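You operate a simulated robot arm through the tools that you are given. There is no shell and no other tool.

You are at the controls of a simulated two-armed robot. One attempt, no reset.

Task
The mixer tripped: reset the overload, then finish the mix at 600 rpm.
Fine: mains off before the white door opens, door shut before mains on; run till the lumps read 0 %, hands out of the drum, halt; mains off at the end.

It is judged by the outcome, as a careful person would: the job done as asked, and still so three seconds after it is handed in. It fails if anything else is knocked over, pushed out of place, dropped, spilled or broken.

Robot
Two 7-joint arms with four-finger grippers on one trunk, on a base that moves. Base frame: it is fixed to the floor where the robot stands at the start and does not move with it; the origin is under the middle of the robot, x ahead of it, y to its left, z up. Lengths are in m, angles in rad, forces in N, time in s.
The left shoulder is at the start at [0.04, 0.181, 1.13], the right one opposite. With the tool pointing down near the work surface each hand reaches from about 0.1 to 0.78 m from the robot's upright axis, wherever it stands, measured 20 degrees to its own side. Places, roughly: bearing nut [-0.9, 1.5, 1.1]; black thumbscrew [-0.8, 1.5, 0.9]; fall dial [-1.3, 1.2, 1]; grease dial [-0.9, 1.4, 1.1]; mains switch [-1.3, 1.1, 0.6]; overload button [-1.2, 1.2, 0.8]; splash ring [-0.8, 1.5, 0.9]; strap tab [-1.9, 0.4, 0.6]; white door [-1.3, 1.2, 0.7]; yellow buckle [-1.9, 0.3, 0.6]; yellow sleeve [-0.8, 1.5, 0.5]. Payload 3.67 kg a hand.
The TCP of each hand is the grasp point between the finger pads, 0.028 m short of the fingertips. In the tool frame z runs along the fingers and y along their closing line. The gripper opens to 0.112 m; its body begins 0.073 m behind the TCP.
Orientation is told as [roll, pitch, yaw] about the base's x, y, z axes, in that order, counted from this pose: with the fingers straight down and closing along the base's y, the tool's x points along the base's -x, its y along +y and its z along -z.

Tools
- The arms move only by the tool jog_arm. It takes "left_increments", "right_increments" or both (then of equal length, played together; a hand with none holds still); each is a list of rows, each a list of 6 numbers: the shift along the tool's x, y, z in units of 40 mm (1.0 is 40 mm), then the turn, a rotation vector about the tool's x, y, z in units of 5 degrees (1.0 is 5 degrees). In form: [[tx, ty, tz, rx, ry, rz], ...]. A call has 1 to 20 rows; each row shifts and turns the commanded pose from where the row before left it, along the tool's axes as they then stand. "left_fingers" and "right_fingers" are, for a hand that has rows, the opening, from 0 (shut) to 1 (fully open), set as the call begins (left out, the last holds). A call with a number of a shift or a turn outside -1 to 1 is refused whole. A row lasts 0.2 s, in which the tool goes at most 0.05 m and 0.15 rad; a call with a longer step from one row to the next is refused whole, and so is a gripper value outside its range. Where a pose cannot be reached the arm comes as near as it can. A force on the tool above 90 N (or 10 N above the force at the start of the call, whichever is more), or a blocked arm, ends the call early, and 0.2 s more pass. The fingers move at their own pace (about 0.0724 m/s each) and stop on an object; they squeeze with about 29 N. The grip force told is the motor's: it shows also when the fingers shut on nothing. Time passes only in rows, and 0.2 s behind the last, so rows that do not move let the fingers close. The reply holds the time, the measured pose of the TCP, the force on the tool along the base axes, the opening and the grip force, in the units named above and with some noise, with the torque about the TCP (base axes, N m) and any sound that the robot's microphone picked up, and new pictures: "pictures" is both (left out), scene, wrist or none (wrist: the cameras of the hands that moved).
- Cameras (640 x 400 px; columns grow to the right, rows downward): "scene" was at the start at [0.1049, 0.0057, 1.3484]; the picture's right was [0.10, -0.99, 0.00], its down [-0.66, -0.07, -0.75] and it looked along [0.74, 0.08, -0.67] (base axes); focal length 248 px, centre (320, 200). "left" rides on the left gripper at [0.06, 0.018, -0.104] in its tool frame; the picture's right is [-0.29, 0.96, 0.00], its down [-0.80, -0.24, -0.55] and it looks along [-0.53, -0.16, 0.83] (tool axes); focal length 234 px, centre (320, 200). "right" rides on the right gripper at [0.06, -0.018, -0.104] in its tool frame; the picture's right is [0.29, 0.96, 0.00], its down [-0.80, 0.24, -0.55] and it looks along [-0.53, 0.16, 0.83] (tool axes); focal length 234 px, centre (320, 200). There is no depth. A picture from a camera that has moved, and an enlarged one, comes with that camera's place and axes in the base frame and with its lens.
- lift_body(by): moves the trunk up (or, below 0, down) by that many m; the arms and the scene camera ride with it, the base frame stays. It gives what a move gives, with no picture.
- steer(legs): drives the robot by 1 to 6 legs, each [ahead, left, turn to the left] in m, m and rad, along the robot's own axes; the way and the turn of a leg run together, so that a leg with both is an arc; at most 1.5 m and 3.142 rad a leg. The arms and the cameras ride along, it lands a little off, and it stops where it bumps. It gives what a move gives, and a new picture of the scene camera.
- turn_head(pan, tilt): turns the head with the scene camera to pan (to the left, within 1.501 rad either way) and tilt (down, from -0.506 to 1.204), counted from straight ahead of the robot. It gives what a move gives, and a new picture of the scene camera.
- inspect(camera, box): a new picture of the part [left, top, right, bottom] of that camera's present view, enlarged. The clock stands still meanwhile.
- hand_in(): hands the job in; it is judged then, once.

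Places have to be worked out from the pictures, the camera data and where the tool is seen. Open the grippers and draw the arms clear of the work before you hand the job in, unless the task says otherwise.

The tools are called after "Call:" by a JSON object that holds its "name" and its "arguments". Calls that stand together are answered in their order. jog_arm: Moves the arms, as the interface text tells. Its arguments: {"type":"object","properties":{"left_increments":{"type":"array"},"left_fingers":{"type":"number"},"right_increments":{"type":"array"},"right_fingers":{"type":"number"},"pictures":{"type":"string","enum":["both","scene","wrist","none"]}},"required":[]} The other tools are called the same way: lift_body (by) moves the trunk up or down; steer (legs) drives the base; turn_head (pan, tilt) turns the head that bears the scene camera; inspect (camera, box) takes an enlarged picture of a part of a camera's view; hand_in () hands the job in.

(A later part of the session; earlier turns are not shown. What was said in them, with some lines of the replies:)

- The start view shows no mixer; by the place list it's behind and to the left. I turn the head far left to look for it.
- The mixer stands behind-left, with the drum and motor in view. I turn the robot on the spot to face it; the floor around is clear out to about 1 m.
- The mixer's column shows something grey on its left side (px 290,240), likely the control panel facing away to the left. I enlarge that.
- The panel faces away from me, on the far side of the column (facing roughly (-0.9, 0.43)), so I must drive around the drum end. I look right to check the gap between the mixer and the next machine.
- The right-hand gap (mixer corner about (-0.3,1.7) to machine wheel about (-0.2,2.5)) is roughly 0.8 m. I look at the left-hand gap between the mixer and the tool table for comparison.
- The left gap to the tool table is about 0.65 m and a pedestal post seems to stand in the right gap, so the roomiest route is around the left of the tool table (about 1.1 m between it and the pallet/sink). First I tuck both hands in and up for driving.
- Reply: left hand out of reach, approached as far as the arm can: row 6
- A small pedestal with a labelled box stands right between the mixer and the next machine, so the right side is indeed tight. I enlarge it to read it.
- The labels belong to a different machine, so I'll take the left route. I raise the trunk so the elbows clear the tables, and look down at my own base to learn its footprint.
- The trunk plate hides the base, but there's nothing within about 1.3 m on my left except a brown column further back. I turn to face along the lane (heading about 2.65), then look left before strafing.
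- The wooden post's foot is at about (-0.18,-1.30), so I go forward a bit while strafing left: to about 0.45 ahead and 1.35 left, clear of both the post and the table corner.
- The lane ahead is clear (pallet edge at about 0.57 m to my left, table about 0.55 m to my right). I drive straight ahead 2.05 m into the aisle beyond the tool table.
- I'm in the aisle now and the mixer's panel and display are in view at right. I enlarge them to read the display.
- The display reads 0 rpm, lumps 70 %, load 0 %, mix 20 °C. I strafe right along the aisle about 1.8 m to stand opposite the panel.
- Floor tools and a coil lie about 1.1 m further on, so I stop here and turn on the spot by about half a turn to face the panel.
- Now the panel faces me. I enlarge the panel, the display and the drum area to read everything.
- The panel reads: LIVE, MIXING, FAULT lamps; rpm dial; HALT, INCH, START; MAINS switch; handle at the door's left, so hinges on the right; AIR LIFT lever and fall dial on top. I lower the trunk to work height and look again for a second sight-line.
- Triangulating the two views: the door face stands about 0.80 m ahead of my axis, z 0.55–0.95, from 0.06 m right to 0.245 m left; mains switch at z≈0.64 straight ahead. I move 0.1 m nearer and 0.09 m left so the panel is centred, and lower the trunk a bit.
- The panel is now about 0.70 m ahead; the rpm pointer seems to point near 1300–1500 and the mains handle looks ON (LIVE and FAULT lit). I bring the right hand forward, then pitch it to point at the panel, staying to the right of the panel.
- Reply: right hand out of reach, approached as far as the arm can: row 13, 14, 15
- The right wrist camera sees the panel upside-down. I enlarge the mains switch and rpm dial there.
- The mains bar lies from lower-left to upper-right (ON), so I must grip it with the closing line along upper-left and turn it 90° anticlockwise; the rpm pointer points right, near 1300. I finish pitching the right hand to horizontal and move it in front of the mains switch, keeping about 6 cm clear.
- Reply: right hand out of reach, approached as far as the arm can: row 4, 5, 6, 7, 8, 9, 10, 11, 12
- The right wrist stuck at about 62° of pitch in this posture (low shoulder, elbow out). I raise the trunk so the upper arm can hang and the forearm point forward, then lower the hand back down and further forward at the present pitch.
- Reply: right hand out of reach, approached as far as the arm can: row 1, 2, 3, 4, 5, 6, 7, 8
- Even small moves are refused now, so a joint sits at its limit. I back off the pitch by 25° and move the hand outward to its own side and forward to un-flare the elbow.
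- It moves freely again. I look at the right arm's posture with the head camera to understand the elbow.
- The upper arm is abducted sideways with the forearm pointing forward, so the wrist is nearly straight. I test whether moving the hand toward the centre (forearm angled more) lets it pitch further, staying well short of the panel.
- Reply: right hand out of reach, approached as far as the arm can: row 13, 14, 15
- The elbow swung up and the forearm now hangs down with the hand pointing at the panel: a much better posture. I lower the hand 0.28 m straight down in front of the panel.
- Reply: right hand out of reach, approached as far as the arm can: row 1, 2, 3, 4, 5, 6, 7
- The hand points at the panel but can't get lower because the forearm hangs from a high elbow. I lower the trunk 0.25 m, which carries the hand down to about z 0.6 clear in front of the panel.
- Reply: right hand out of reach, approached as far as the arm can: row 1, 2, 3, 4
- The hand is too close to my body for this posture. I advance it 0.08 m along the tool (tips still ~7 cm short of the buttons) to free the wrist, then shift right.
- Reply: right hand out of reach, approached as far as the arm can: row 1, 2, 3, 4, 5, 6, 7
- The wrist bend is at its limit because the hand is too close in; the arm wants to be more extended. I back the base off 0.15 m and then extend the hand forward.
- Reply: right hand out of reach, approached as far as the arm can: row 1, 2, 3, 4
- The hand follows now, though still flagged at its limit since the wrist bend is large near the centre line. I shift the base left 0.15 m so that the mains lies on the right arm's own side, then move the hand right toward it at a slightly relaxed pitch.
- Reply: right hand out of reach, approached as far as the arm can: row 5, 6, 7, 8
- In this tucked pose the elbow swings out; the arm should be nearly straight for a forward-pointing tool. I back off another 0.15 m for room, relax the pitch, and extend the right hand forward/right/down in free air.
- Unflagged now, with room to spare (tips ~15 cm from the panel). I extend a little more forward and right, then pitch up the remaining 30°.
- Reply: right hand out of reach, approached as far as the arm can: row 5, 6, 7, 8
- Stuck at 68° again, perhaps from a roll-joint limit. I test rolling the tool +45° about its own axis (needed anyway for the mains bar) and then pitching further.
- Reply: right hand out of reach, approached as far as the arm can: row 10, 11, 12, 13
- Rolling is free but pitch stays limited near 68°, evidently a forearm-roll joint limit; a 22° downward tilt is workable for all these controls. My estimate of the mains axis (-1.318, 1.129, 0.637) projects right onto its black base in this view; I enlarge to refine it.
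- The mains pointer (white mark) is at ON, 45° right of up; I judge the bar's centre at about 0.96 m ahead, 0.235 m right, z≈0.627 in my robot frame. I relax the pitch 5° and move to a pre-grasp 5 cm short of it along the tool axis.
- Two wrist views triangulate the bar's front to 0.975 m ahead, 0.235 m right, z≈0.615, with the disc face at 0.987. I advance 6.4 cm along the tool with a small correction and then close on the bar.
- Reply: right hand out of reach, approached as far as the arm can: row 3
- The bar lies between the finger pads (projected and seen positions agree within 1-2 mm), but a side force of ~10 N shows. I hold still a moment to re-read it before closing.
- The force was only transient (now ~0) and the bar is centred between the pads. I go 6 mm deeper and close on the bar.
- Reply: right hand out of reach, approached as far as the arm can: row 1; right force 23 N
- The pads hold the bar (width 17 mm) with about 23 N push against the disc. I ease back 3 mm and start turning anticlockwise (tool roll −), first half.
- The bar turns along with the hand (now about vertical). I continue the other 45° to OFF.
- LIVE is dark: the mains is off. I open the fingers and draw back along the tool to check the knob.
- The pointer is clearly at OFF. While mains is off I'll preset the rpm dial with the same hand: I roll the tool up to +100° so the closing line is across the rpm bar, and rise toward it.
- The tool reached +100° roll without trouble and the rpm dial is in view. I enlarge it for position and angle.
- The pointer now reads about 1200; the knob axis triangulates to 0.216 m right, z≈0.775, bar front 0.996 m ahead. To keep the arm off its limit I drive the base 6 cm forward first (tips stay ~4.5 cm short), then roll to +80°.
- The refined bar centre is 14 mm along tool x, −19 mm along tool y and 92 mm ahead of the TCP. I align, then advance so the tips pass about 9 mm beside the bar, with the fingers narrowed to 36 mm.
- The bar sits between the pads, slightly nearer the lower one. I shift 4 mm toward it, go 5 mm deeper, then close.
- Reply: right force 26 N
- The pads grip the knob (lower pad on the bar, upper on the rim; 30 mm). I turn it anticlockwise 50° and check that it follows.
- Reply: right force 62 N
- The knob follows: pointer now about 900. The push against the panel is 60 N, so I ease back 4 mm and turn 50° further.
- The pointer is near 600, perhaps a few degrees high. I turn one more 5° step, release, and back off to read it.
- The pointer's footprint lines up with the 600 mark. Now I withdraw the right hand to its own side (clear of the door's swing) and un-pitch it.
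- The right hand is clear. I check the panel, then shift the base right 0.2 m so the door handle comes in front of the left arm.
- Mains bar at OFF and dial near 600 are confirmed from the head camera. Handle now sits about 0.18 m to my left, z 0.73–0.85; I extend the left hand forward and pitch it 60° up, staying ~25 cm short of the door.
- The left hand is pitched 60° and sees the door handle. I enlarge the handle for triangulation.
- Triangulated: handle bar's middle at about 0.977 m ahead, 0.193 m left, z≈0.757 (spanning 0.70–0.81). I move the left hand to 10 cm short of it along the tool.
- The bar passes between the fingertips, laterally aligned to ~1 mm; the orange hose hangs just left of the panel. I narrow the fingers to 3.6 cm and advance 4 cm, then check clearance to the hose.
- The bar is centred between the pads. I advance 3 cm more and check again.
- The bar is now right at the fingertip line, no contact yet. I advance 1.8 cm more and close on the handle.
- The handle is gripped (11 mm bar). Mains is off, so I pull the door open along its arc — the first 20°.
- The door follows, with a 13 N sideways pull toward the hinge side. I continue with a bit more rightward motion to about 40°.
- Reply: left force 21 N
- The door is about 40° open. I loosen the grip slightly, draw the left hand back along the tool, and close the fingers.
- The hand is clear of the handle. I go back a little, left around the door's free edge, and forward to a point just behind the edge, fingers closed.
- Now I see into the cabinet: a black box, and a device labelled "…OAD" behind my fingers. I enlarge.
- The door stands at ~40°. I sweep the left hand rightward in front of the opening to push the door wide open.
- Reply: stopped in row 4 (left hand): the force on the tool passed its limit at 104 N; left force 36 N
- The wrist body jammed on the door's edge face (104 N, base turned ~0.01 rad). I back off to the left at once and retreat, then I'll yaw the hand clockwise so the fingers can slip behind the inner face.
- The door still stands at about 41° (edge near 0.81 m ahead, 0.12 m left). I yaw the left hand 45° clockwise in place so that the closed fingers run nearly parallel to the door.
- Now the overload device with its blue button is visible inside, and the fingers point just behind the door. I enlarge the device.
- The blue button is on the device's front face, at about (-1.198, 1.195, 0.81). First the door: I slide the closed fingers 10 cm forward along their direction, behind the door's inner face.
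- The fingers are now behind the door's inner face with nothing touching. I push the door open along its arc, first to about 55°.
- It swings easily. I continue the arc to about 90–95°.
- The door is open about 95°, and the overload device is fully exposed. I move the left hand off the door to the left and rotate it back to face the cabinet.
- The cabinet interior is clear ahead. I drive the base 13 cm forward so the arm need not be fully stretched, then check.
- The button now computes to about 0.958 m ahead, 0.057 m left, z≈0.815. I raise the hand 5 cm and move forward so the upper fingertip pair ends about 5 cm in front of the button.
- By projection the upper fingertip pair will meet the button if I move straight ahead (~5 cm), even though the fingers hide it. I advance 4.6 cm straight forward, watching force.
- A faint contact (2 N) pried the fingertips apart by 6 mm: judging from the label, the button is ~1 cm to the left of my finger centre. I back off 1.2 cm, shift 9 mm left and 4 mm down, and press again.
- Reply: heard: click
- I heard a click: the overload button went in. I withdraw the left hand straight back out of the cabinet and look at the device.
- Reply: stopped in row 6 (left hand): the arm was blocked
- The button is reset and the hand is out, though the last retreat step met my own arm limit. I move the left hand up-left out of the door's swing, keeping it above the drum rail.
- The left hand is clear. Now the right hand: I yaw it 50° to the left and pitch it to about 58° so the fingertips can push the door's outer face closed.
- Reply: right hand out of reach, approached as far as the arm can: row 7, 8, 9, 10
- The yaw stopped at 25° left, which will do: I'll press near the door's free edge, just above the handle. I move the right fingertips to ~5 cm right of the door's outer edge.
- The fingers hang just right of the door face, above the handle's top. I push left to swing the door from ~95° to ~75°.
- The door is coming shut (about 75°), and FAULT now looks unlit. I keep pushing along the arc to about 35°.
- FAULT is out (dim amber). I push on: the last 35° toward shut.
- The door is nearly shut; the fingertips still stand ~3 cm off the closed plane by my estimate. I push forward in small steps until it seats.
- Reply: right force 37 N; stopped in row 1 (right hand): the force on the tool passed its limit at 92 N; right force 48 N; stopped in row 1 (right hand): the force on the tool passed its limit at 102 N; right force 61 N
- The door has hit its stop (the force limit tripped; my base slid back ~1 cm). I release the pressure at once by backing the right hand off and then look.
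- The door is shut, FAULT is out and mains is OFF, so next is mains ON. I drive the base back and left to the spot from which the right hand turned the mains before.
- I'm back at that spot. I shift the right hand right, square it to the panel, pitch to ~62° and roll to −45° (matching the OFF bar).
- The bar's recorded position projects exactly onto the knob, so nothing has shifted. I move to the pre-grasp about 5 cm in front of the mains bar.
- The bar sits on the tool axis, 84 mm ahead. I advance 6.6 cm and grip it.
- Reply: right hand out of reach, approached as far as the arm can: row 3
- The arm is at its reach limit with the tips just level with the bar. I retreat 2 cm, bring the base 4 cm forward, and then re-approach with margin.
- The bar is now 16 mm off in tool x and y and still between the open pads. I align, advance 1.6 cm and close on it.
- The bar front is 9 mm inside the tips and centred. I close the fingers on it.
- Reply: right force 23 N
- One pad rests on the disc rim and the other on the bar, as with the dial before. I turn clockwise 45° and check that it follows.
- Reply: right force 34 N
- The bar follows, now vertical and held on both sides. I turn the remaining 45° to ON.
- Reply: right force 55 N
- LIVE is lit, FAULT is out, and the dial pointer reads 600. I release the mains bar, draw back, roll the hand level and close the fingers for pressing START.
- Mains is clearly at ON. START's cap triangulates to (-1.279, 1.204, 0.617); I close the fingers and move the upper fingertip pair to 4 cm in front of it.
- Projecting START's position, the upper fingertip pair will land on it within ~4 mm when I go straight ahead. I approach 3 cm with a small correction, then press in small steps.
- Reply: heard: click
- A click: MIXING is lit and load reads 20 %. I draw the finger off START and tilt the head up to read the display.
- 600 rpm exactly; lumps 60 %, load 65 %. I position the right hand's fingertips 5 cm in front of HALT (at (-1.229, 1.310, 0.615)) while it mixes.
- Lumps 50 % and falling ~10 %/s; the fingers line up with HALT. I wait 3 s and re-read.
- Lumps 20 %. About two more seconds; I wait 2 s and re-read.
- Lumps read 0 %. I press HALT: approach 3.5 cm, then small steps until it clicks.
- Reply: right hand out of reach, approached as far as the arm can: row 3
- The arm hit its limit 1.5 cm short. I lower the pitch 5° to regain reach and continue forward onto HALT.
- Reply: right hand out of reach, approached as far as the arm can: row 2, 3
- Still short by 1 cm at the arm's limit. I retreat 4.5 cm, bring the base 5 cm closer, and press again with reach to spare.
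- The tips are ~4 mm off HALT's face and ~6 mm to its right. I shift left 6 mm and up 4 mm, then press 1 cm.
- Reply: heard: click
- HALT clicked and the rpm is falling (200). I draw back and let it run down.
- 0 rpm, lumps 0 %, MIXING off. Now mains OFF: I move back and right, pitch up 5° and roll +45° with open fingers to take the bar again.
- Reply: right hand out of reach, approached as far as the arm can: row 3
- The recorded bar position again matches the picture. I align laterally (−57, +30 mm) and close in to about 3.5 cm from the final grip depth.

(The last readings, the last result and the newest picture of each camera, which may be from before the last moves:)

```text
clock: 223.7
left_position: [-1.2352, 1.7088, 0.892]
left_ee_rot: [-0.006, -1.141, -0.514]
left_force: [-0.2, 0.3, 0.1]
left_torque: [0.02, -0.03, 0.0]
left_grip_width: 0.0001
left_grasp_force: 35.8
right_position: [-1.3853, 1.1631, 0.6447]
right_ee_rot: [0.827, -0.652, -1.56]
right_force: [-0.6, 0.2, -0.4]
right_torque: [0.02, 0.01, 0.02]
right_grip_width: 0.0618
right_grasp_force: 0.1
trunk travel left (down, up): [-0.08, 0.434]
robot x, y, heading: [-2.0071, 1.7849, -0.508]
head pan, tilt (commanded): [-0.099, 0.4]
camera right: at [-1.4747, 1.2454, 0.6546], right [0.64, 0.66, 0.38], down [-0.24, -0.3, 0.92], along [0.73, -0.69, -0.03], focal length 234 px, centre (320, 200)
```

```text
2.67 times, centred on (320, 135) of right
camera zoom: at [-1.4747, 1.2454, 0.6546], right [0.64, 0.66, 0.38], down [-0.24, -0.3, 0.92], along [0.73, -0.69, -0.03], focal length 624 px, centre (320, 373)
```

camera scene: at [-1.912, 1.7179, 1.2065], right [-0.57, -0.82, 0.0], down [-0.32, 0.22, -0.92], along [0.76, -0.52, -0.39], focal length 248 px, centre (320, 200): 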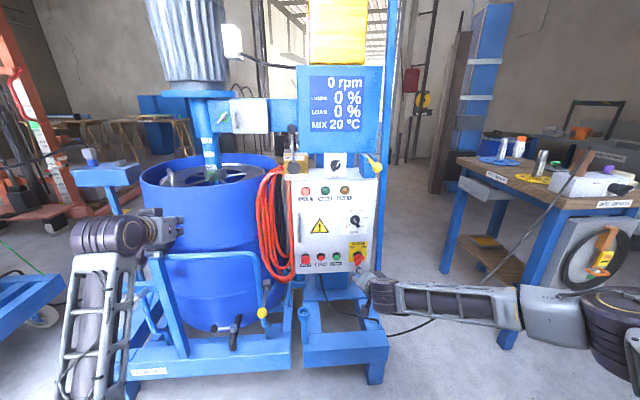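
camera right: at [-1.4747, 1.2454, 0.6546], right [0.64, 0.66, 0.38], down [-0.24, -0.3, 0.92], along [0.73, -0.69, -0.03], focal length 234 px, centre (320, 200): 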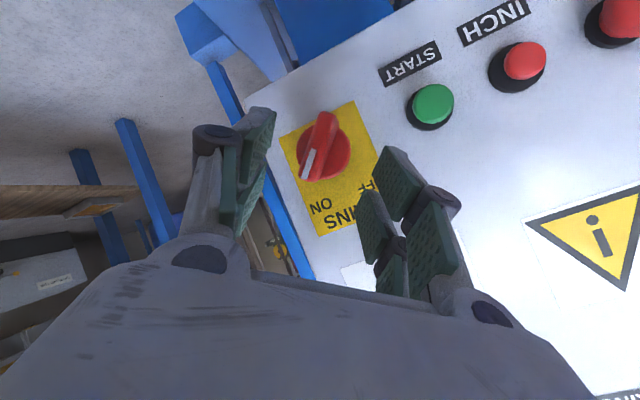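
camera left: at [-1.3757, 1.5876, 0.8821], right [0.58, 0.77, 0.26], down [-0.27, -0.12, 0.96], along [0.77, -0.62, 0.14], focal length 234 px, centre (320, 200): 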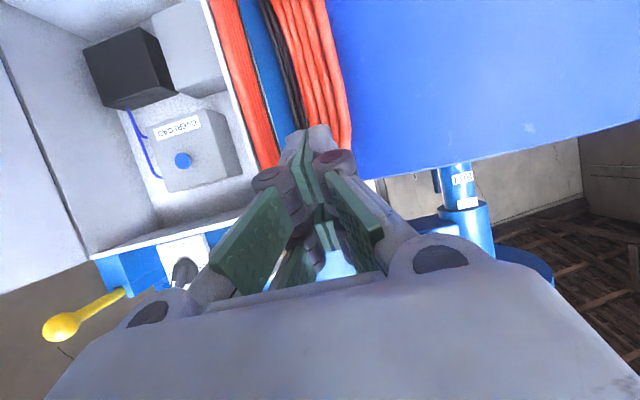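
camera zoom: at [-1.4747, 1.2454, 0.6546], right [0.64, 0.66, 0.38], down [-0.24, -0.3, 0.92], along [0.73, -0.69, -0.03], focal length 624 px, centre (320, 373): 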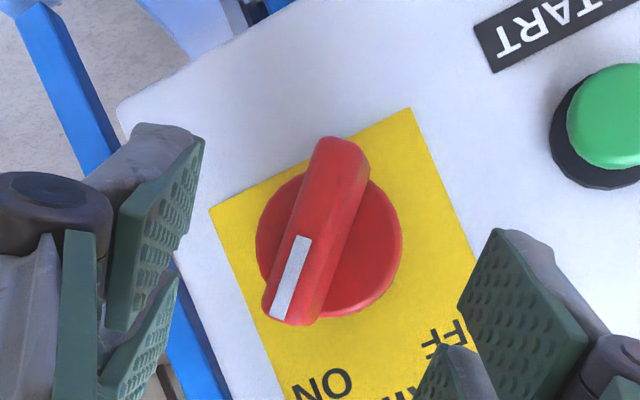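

Well aligned (within 2 mm). I advance 3.2 cm and close on the bar.

Call:
{"name": "jog_arm", "arguments": {"right_increments": [[0.03, -0.04, 0.395, 0, 0, 0], [0, 0, 0.395, 0, 0, 0], [0, 0, 0, 0, 0, 0]], "pictures": "none"}}

Call:
{"name": "jog_arm", "arguments": {"right_increments": [[0, 0, 0, 0, 0, 0], [0, 0, 0, 0, 0, 0], [0, 0, 0, 0, 0, 0]], "right_fingers": 0.0, "pictures": "wrist"}}

Call:
{"name": "inspect", "arguments": {"camera": "right", "box": [200, 60, 440, 210]}}

```text
clock: 224.5
left_position: [-1.2344, 1.7083, 0.8934]
left_ee_rot: [-0.003, -1.144, -0.513]
left_force: [1.0, 0.3, -0.4]
left_torque: [0.01, -0.03, 0.04]
left_grip_width: 0.0001
left_grasp_force: 35.3
right_position: [-1.3628, 1.1525, 0.6272]
right_ee_rot: [0.826, -0.651, -1.56]
right_force: [0.0, 0.1, 0.2]
right_torque: [0.01, 0.01, -0.01]
right_grip_width: 0.0615
right_grasp_force: 0.1
trunk travel left (down, up): [-0.08, 0.434]
robot x, y, heading: [-2.0109, 1.7806, -0.508]
head pan, tilt (commanded): [-0.099, 0.4]
```

```text
clock: 225.3
left_position: [-1.2356, 1.7104, 0.8934]
left_ee_rot: [-0.006, -1.144, -0.509]
left_force: [-0.5, -0.1, 0.8]
left_torque: [0.04, 0.0, -0.04]
left_grip_width: 0.0
left_grasp_force: 35.7
right_position: [-1.3619, 1.1555, 0.6315]
right_ee_rot: [0.833, -0.654, -1.561]
right_force: [8.3, 6.6, 14.5]
right_torque: [-0.26, -0.64, 0.84]
right_grip_width: 0.0316
right_grasp_force: 44.8
trunk travel left (down, up): [-0.08, 0.434]
robot x, y, heading: [-2.0054, 1.7847, -0.505]
head pan, tilt (commanded): [-0.099, 0.4]
camera right: at [-1.4504, 1.2364, 0.6402], right [0.64, 0.67, 0.39], down [-0.25, -0.3, 0.92], along [0.73, -0.68, -0.03], focal length 234 px, centre (320, 200)
```

right: 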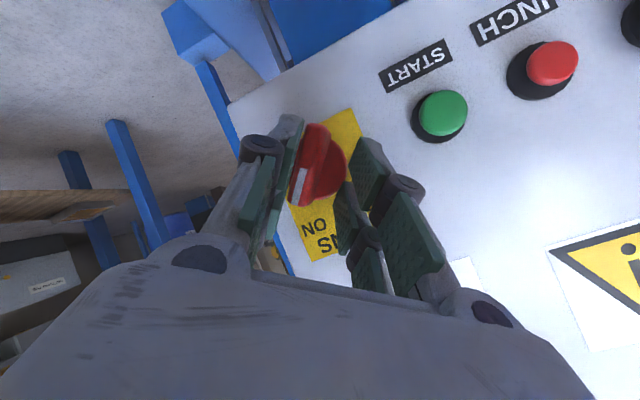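

```text
2.67 times, centred on (320, 135) of right
camera zoom: at [-1.4504, 1.2364, 0.6402], right [0.64, 0.67, 0.39], down [-0.25, -0.3, 0.92], along [0.73, -0.68, -0.03], focal length 624 px, centre (320, 373)
```

zoom: 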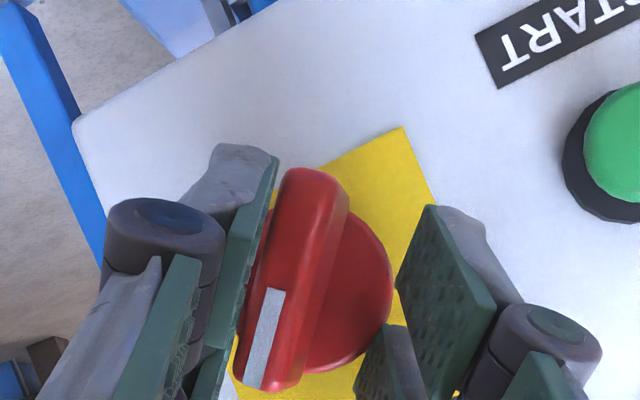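

Pads hold bar and rim as before. I ease back 3 mm and turn anticlockwise 45°, then check.

Call:
{"name": "jog_arm", "arguments": {"right_increments": [[0, 0, -0.08, 0, 0, 0], [0, 0, 0, 0, 0, -1], [0, 0, 0, 0, 0, -1], [0, 0, 0, 0, 0, -1], [0, 0, 0, 0, 0, -1], [0, 0, 0, 0, 0, -1], [0, 0, 0, 0, 0, -1], [0, 0, 0, 0, 0, -1], [0, 0, 0, 0, 0, -1], [0, 0, 0, 0, 0, -1]], "pictures": "wrist"}}

Call:
{"name": "inspect", "arguments": {"camera": "right", "box": [200, 60, 440, 210]}}

```text
clock: 227.5
left_position: [-1.237, 1.7106, 0.8958]
left_ee_rot: [-0.005, -1.145, -0.512]
left_force: [-1.1, -0.3, 0.8]
left_torque: [-0.02, 0.01, 0.02]
left_grip_width: 0.0
left_grasp_force: 35.0
right_position: [-1.3685, 1.1544, 0.6304]
right_ee_rot: [-0.034, -1.003, -0.461]
right_force: [-29.0, 20.5, 6.8]
right_torque: [0.36, 0.59, -1.26]
right_grip_width: 0.0134
right_grasp_force: 44.5
trunk travel left (down, up): [-0.08, 0.434]
robot x, y, heading: [-2.0086, 1.7841, -0.505]
head pan, tilt (commanded): [-0.099, 0.4]
camera right: at [-1.4817, 1.195, 0.6373], right [0.31, 0.91, -0.26], down [0.09, 0.25, 0.97], along [0.95, -0.32, 0.0], focal length 234 px, centre (320, 200)
```

right: 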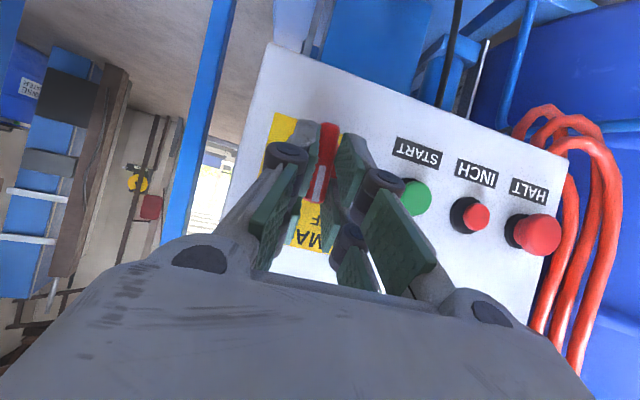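

```text
2.67 times, centred on (320, 135) of right
camera zoom: at [-1.4817, 1.195, 0.6373], right [0.31, 0.91, -0.26], down [0.09, 0.25, 0.97], along [0.95, -0.32, 0.0], focal length 624 px, centre (320, 373)
```

zoom: 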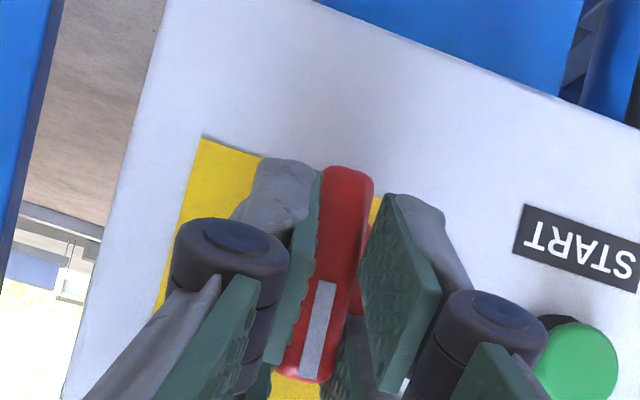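

The bar follows and is now held on both sides. I turn the remaining 45° plus a little to OFF.

Call:
{"name": "jog_arm", "arguments": {"right_increments": [[0, 0, 0, 0, 0, -1], [0, 0, 0, 0, 0, -1], [0, 0, 0, 0, 0, -1], [0, 0, 0, 0, 0, -1], [0, 0, 0, 0, 0, -1], [0, 0, 0, 0, 0, -1], [0, 0, 0, 0, 0, -1], [0, 0, 0, 0, 0, -1], [0, 0, 0, 0, 0, -1], [0, 0, 0, 0, 0, -0.6]]}}

Call:
{"name": "inspect", "arguments": {"camera": "scene", "box": [260, 60, 400, 290]}}

```text
clock: 229.7
left_position: [-1.2383, 1.7114, 0.8953]
left_ee_rot: [-0.005, -1.147, -0.51]
left_force: [0.1, -1.3, 0.2]
left_torque: [-0.01, 0.0, 0.03]
left_grip_width: 0.0001
left_grasp_force: 35.2
right_position: [-1.3674, 1.1577, 0.6315]
right_ee_rot: [-0.872, -0.586, 0.641]
right_force: [-45.9, 34.5, 6.2]
right_torque: [0.61, -0.15, -1.16]
right_grip_width: 0.0192
right_grasp_force: 44.7
trunk travel left (down, up): [-0.08, 0.434]
robot x, y, heading: [-2.0059, 1.7783, -0.505]
head pan, tilt (commanded): [-0.099, 0.4]
camera scene: at [-1.9159, 1.721, 1.2069], right [-0.57, -0.82, 0.0], down [-0.32, 0.22, -0.92], along [0.76, -0.52, -0.39], focal length 248 px, centre (320, 200)
camera right: at [-1.4843, 1.1549, 0.6668], right [-0.24, 0.59, -0.77], down [0.11, 0.8, 0.58], along [0.97, 0.05, -0.26], focal length 234 px, centre (320, 200)
```

scene: 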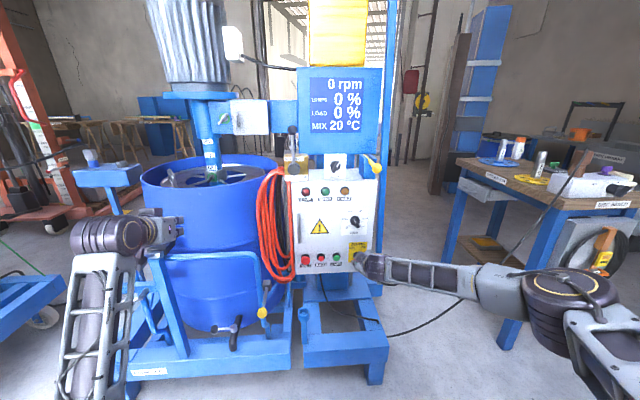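
right: 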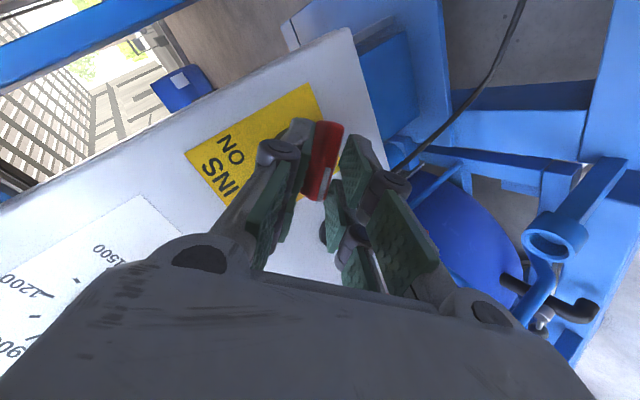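

```text
1.74 times, centred on (330, 175) of scene
camera zoom: at [-1.9159, 1.721, 1.2069], right [-0.57, -0.82, 0.0], down [-0.32, 0.22, -0.92], along [0.76, -0.52, -0.39], focal length 431 px, centre (303, 244)
```

zoom: 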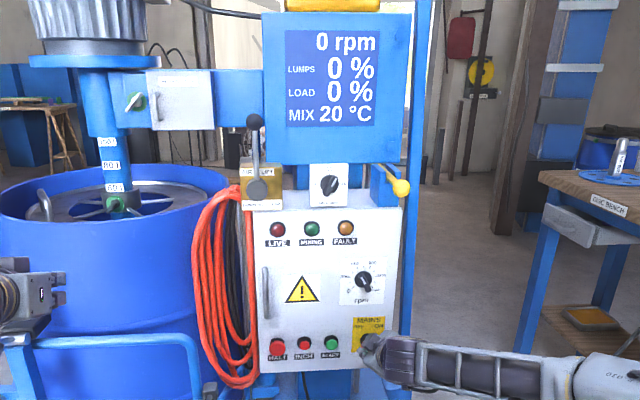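

LIVE is dark: mains off. I release the bar and back the right hand away.

Call:
{"name": "jog_arm", "arguments": {"right_increments": [[0, 0, 0, 0, 0, 0], [0, 0, 0, 0, 0, 0], [0, 0, -0.4, 0, 0, 0], [0, 0, -0.6, 0, 0, 0], [0, 0, -0.7, 0, 0, 0], [0, 0, -0.7, 0, 0, 0], [0, 0, -0.5, 0, 0, 0]], "right_fingers": 0.6}}

Call:
{"name": "inspect", "arguments": {"camera": "right", "box": [160, 0, 480, 200]}}

```text
clock: 231.3
left_position: [-1.2352, 1.709, 0.893]
left_ee_rot: [-0.005, -1.145, -0.513]
left_force: [0.1, -0.1, 0.4]
left_torque: [0.0, -0.01, -0.02]
left_grip_width: 0.0
left_grasp_force: 35.7
right_position: [-1.4522, 1.2011, 0.6923]
right_ee_rot: [-0.871, -0.583, 0.634]
right_force: [-0.2, -0.2, -1.1]
right_torque: [-0.01, 0.02, 0.0]
right_grip_width: 0.067
right_grasp_force: 0.0
trunk travel left (down, up): [-0.08, 0.434]
robot x, y, heading: [-2.0075, 1.7833, -0.506]
head pan, tilt (commanded): [-0.099, 0.4]
camera scene: at [-1.9123, 1.7181, 1.2065], right [-0.57, -0.82, 0.0], down [-0.32, 0.22, -0.92], along [0.76, -0.52, -0.39], focal length 248 px, centre (320, 200)
camera right: at [-1.5679, 1.1993, 0.7278], right [-0.23, 0.59, -0.77], down [0.12, 0.8, 0.58], along [0.97, 0.05, -0.26], focal length 234 px, centre (320, 200)
```

scene: 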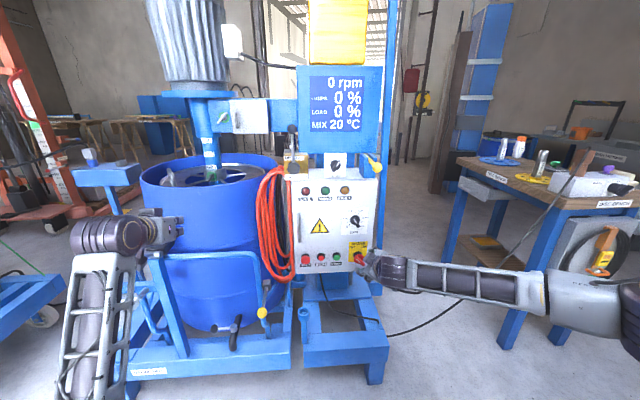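
right: 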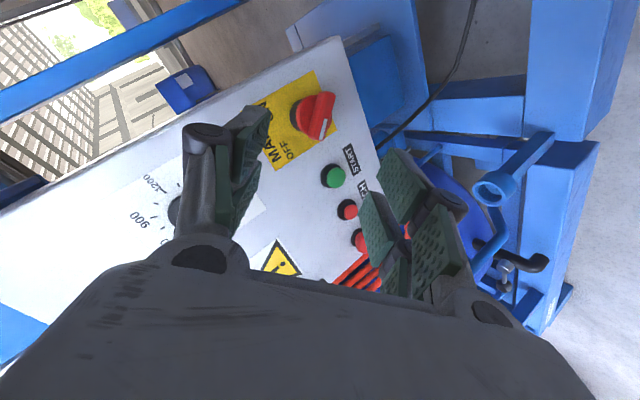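

```text
2.00 times, centred on (320, 100) of right
camera zoom: at [-1.5679, 1.1993, 0.7278], right [-0.23, 0.59, -0.77], down [0.12, 0.8, 0.58], along [0.97, 0.05, -0.26], focal length 468 px, centre (320, 400)
```

zoom: 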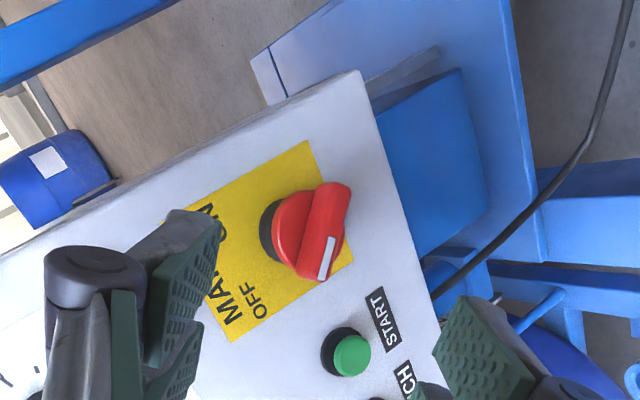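

The mains pointer is at OFF. I back the base 10 cm away from the machine and then open both grippers in free air and draw the hands in.

Call:
{"name": "steer", "arguments": {"legs": [[-0.1, 0, 0]]}}

Call:
{"name": "jog_arm", "arguments": {"left_increments": [[0.1, 0, -0.2, 0, 0, 0], [0.1, 0, -0.2, 0, 0, 0], [0, 0, 0, 0, 0, 0], [0, 0, 0, 0, 0, 0], [0, 0, 0, 0, 0, 0]], "right_increments": [[0, 0, -0.6, 0, 0, 1], [0, 0, -0.6, 0, 0, 1], [0, 0, -0.6, 0, 0, 1], [0, 0, -0.6, 0, 0, 1], [0, 0, 0, 0, 0, 1]], "left_fingers": 1.0, "right_fingers": 1.0}}

Call:
{"name": "turn_head", "arguments": {"pan": 0.0, "tilt": 0.45}}

Call:
{"name": "inspect", "arguments": {"camera": "scene", "box": [240, 40, 420, 280]}}

```text
clock: 232.4
left_position: [-1.3251, 1.7583, 0.8951]
left_ee_rot: [-0.006, -1.144, -0.516]
left_force: [-0.2, -0.3, 0.4]
left_torque: [0.01, 0.02, 0.01]
left_grip_width: 0.0
left_grasp_force: 35.4
right_position: [-1.5412, 1.2496, 0.6938]
right_ee_rot: [-0.871, -0.584, 0.636]
right_force: [-1.0, 0.1, 0.4]
right_torque: [-0.02, 0.01, 0.02]
right_grip_width: 0.0674
right_grasp_force: 0.1
trunk travel left (down, up): [-0.08, 0.434]
robot x, y, heading: [-2.0974, 1.8323, -0.503]
head pan, tilt (commanded): [-0.099, 0.4]
camera scene: at [-2.0024, 1.7678, 1.2067], right [-0.57, -0.82, 0.0], down [-0.32, 0.22, -0.92], along [0.76, -0.52, -0.39], focal length 248 px, centre (320, 200)
```

scene: 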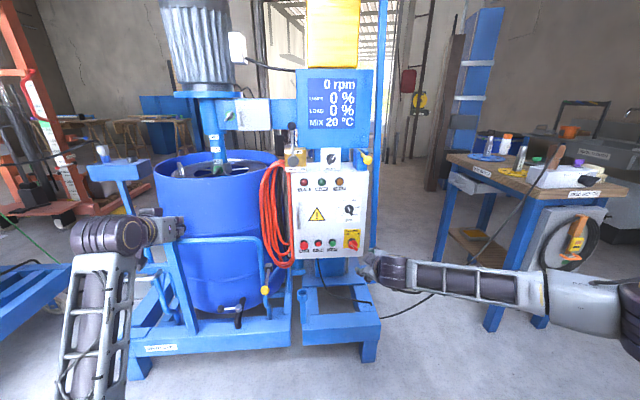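

```text
clock: 233.6
left_position: [-1.3389, 1.7651, 0.8911]
left_ee_rot: [-0.004, -1.143, -0.515]
left_force: [-0.1, 0.1, -0.4]
left_torque: [0.0, 0.02, 0.02]
left_grip_width: 0.112
left_grasp_force: 0.1
right_position: [-1.6118, 1.2884, 0.7441]
right_ee_rot: [-0.57, -0.878, 0.193]
right_force: [0.0, 0.0, 0.2]
right_torque: [0.04, -0.02, 0.0]
right_grip_width: 0.1121
right_grasp_force: 0.1
trunk travel left (down, up): [-0.08, 0.434]
robot x, y, heading: [-2.1, 1.8338, -0.504]
head pan, tilt (commanded): [-0.099, 0.4]
camera scene: at [-2.0007, 1.7668, 1.2064], right [-0.57, -0.82, 0.0], down [-0.32, 0.22, -0.92], along [0.76, -0.52, -0.39], focal length 248 px, centre (320, 200)
camera right: at [-1.7305, 1.3063, 0.7609], right [0.06, 0.83, -0.55], down [0.15, 0.54, 0.83], along [0.99, -0.13, -0.09], focal length 234 px, centre (320, 200)
camera left: at [-1.4351, 1.841, 0.8808], right [0.58, 0.77, 0.26], down [-0.27, -0.12, 0.96], along [0.77, -0.62, 0.14], focal length 234 px, centre (320, 200)
```

scene: 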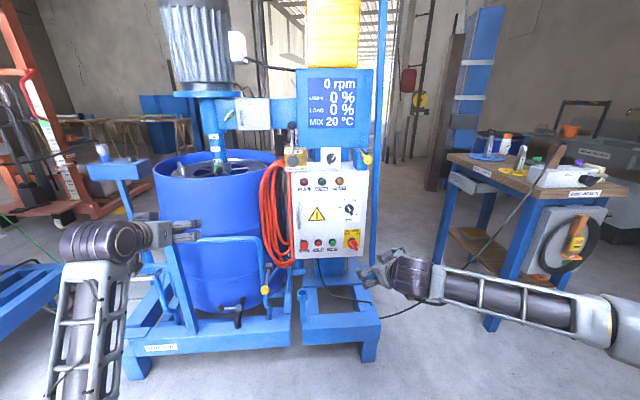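
right: 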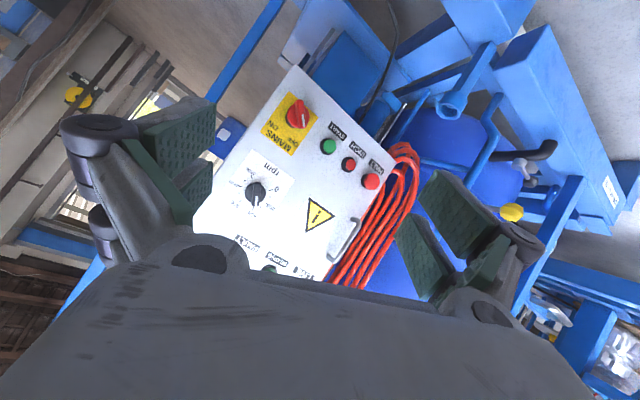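
left: 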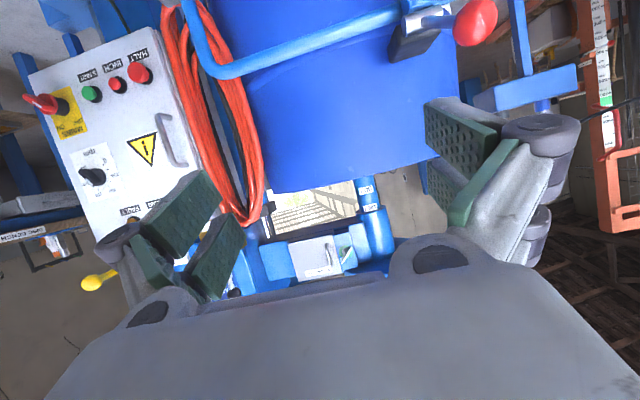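

```text
clock: 234.3
left_position: [-1.3383, 1.7673, 0.892]
left_ee_rot: [-0.004, -1.141, -0.516]
left_force: [0.2, -0.5, -1.0]
left_torque: [-0.01, 0.04, 0.01]
left_grip_width: 0.1119
left_grasp_force: 0.0
right_position: [-1.6111, 1.288, 0.7443]
right_ee_rot: [-0.572, -0.878, 0.193]
right_force: [-0.5, 0.8, -0.2]
right_torque: [-0.05, 0.02, -0.03]
right_grip_width: 0.112
right_grasp_force: 0.1
trunk travel left (down, up): [-0.08, 0.434]
robot x, y, heading: [-2.0953, 1.8298, -0.503]
head pan, tilt (commanded): [0.0, 0.45]
camera scene: at [-1.9967, 1.775, 1.2018], right [-0.48, -0.87, 0.0], down [-0.38, 0.21, -0.9], along [0.79, -0.44, -0.44], focal length 248 px, centre (320, 200)
```

scene: 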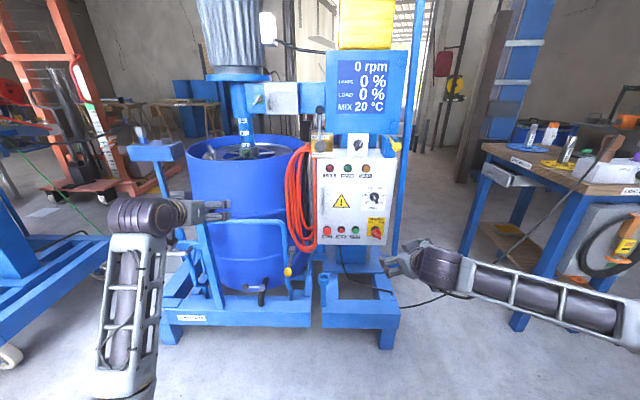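

```text
1.67 times, centred on (330, 160) of scene
camera zoom: at [-1.9967, 1.775, 1.2018], right [-0.48, -0.87, 0.0], down [-0.38, 0.21, -0.9], along [0.79, -0.44, -0.44], focal length 413 px, centre (303, 267)
```

zoom: 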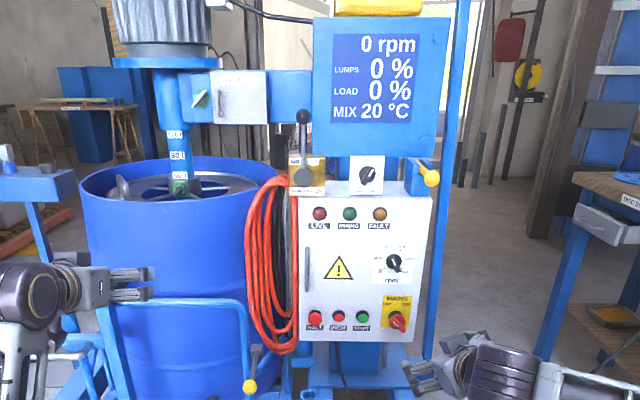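

Display: 0 rpm, lumps 0 %, load 0 %; lamps out, mains OFF, door shut, both grippers open. One last close look at the panel and door seam.

Call:
{"name": "inspect", "arguments": {"camera": "scene", "box": [290, 130, 410, 250]}}

Call:
{"name": "inspect", "arguments": {"camera": "right", "box": [180, 60, 420, 290]}}

```text
3.33 times, centred on (350, 190) of scene
camera zoom: at [-1.9967, 1.775, 1.2018], right [-0.48, -0.87, 0.0], down [-0.38, 0.21, -0.9], along [0.79, -0.44, -0.44], focal length 826 px, centre (220, 233)
```

zoom: 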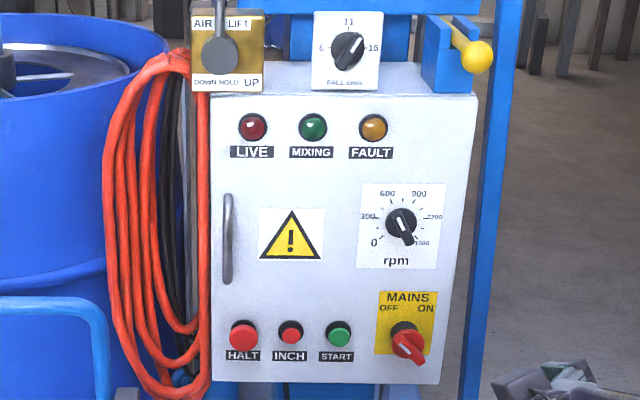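

```text
1.74 times, centred on (300, 175) of right
camera zoom: at [-1.7304, 1.3063, 0.7609], right [0.05, 0.83, -0.55], down [0.15, 0.54, 0.83], along [0.99, -0.13, -0.1], focal length 407 px, centre (355, 244)
```

zoom: 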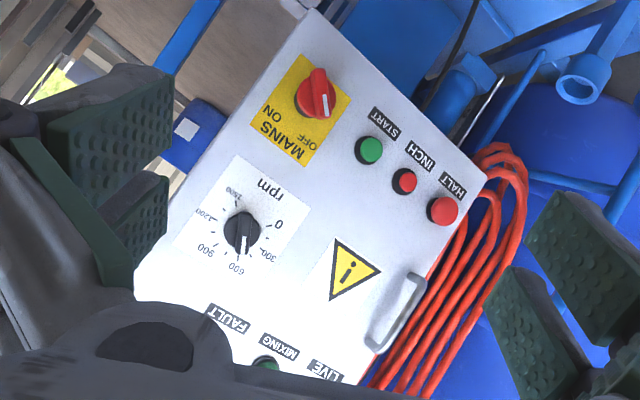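

Everything is as asked: overload reset, mix finished at 600 rpm to 0 % lumps, halted, door shut, mains OFF, hands clear and open. I hand the job in.

Call:
{"name": "hand_in", "arguments": {}}

```text
The job is handed in.
```

The overload is reset and the mix is finished: it ran at 600 rpm until the lumps read 0 %, and I then pressed HALT. I've handed the job in but haven't seen the verdict.

- **Order kept:** the mains was off before the white door opened, the door was shut before the mains went back on, and the mains is off at the end.
- **Overload:** I pressed the blue button inside the cabinet and heard a click. The FAULT lamp has been out since.
- **Mix:** the rpm dial stood at about 1200, so I set it to 600 before starting. It ran on about 4 seconds after the lumps first read 0 %, because my hand stopped short of HALT and I had to move the base closer. Load was steady at 65 % and the mix stayed at 20 °C.
- **End state:** the display shows 0 rpm, lumps 0 % and load 0 %. All lamps are out, both grippers are open and the hands are clear of the machine.

The force limit tripped three times while I worked the door. Once my hand jammed on its edge as I opened it (104 N). Twice I pressed too hard seating it shut (92 N and 102 N). My base shifted about a centimetre, but the mixer had not moved when I checked it afterwards, and I saw nothing damaged or knocked over.
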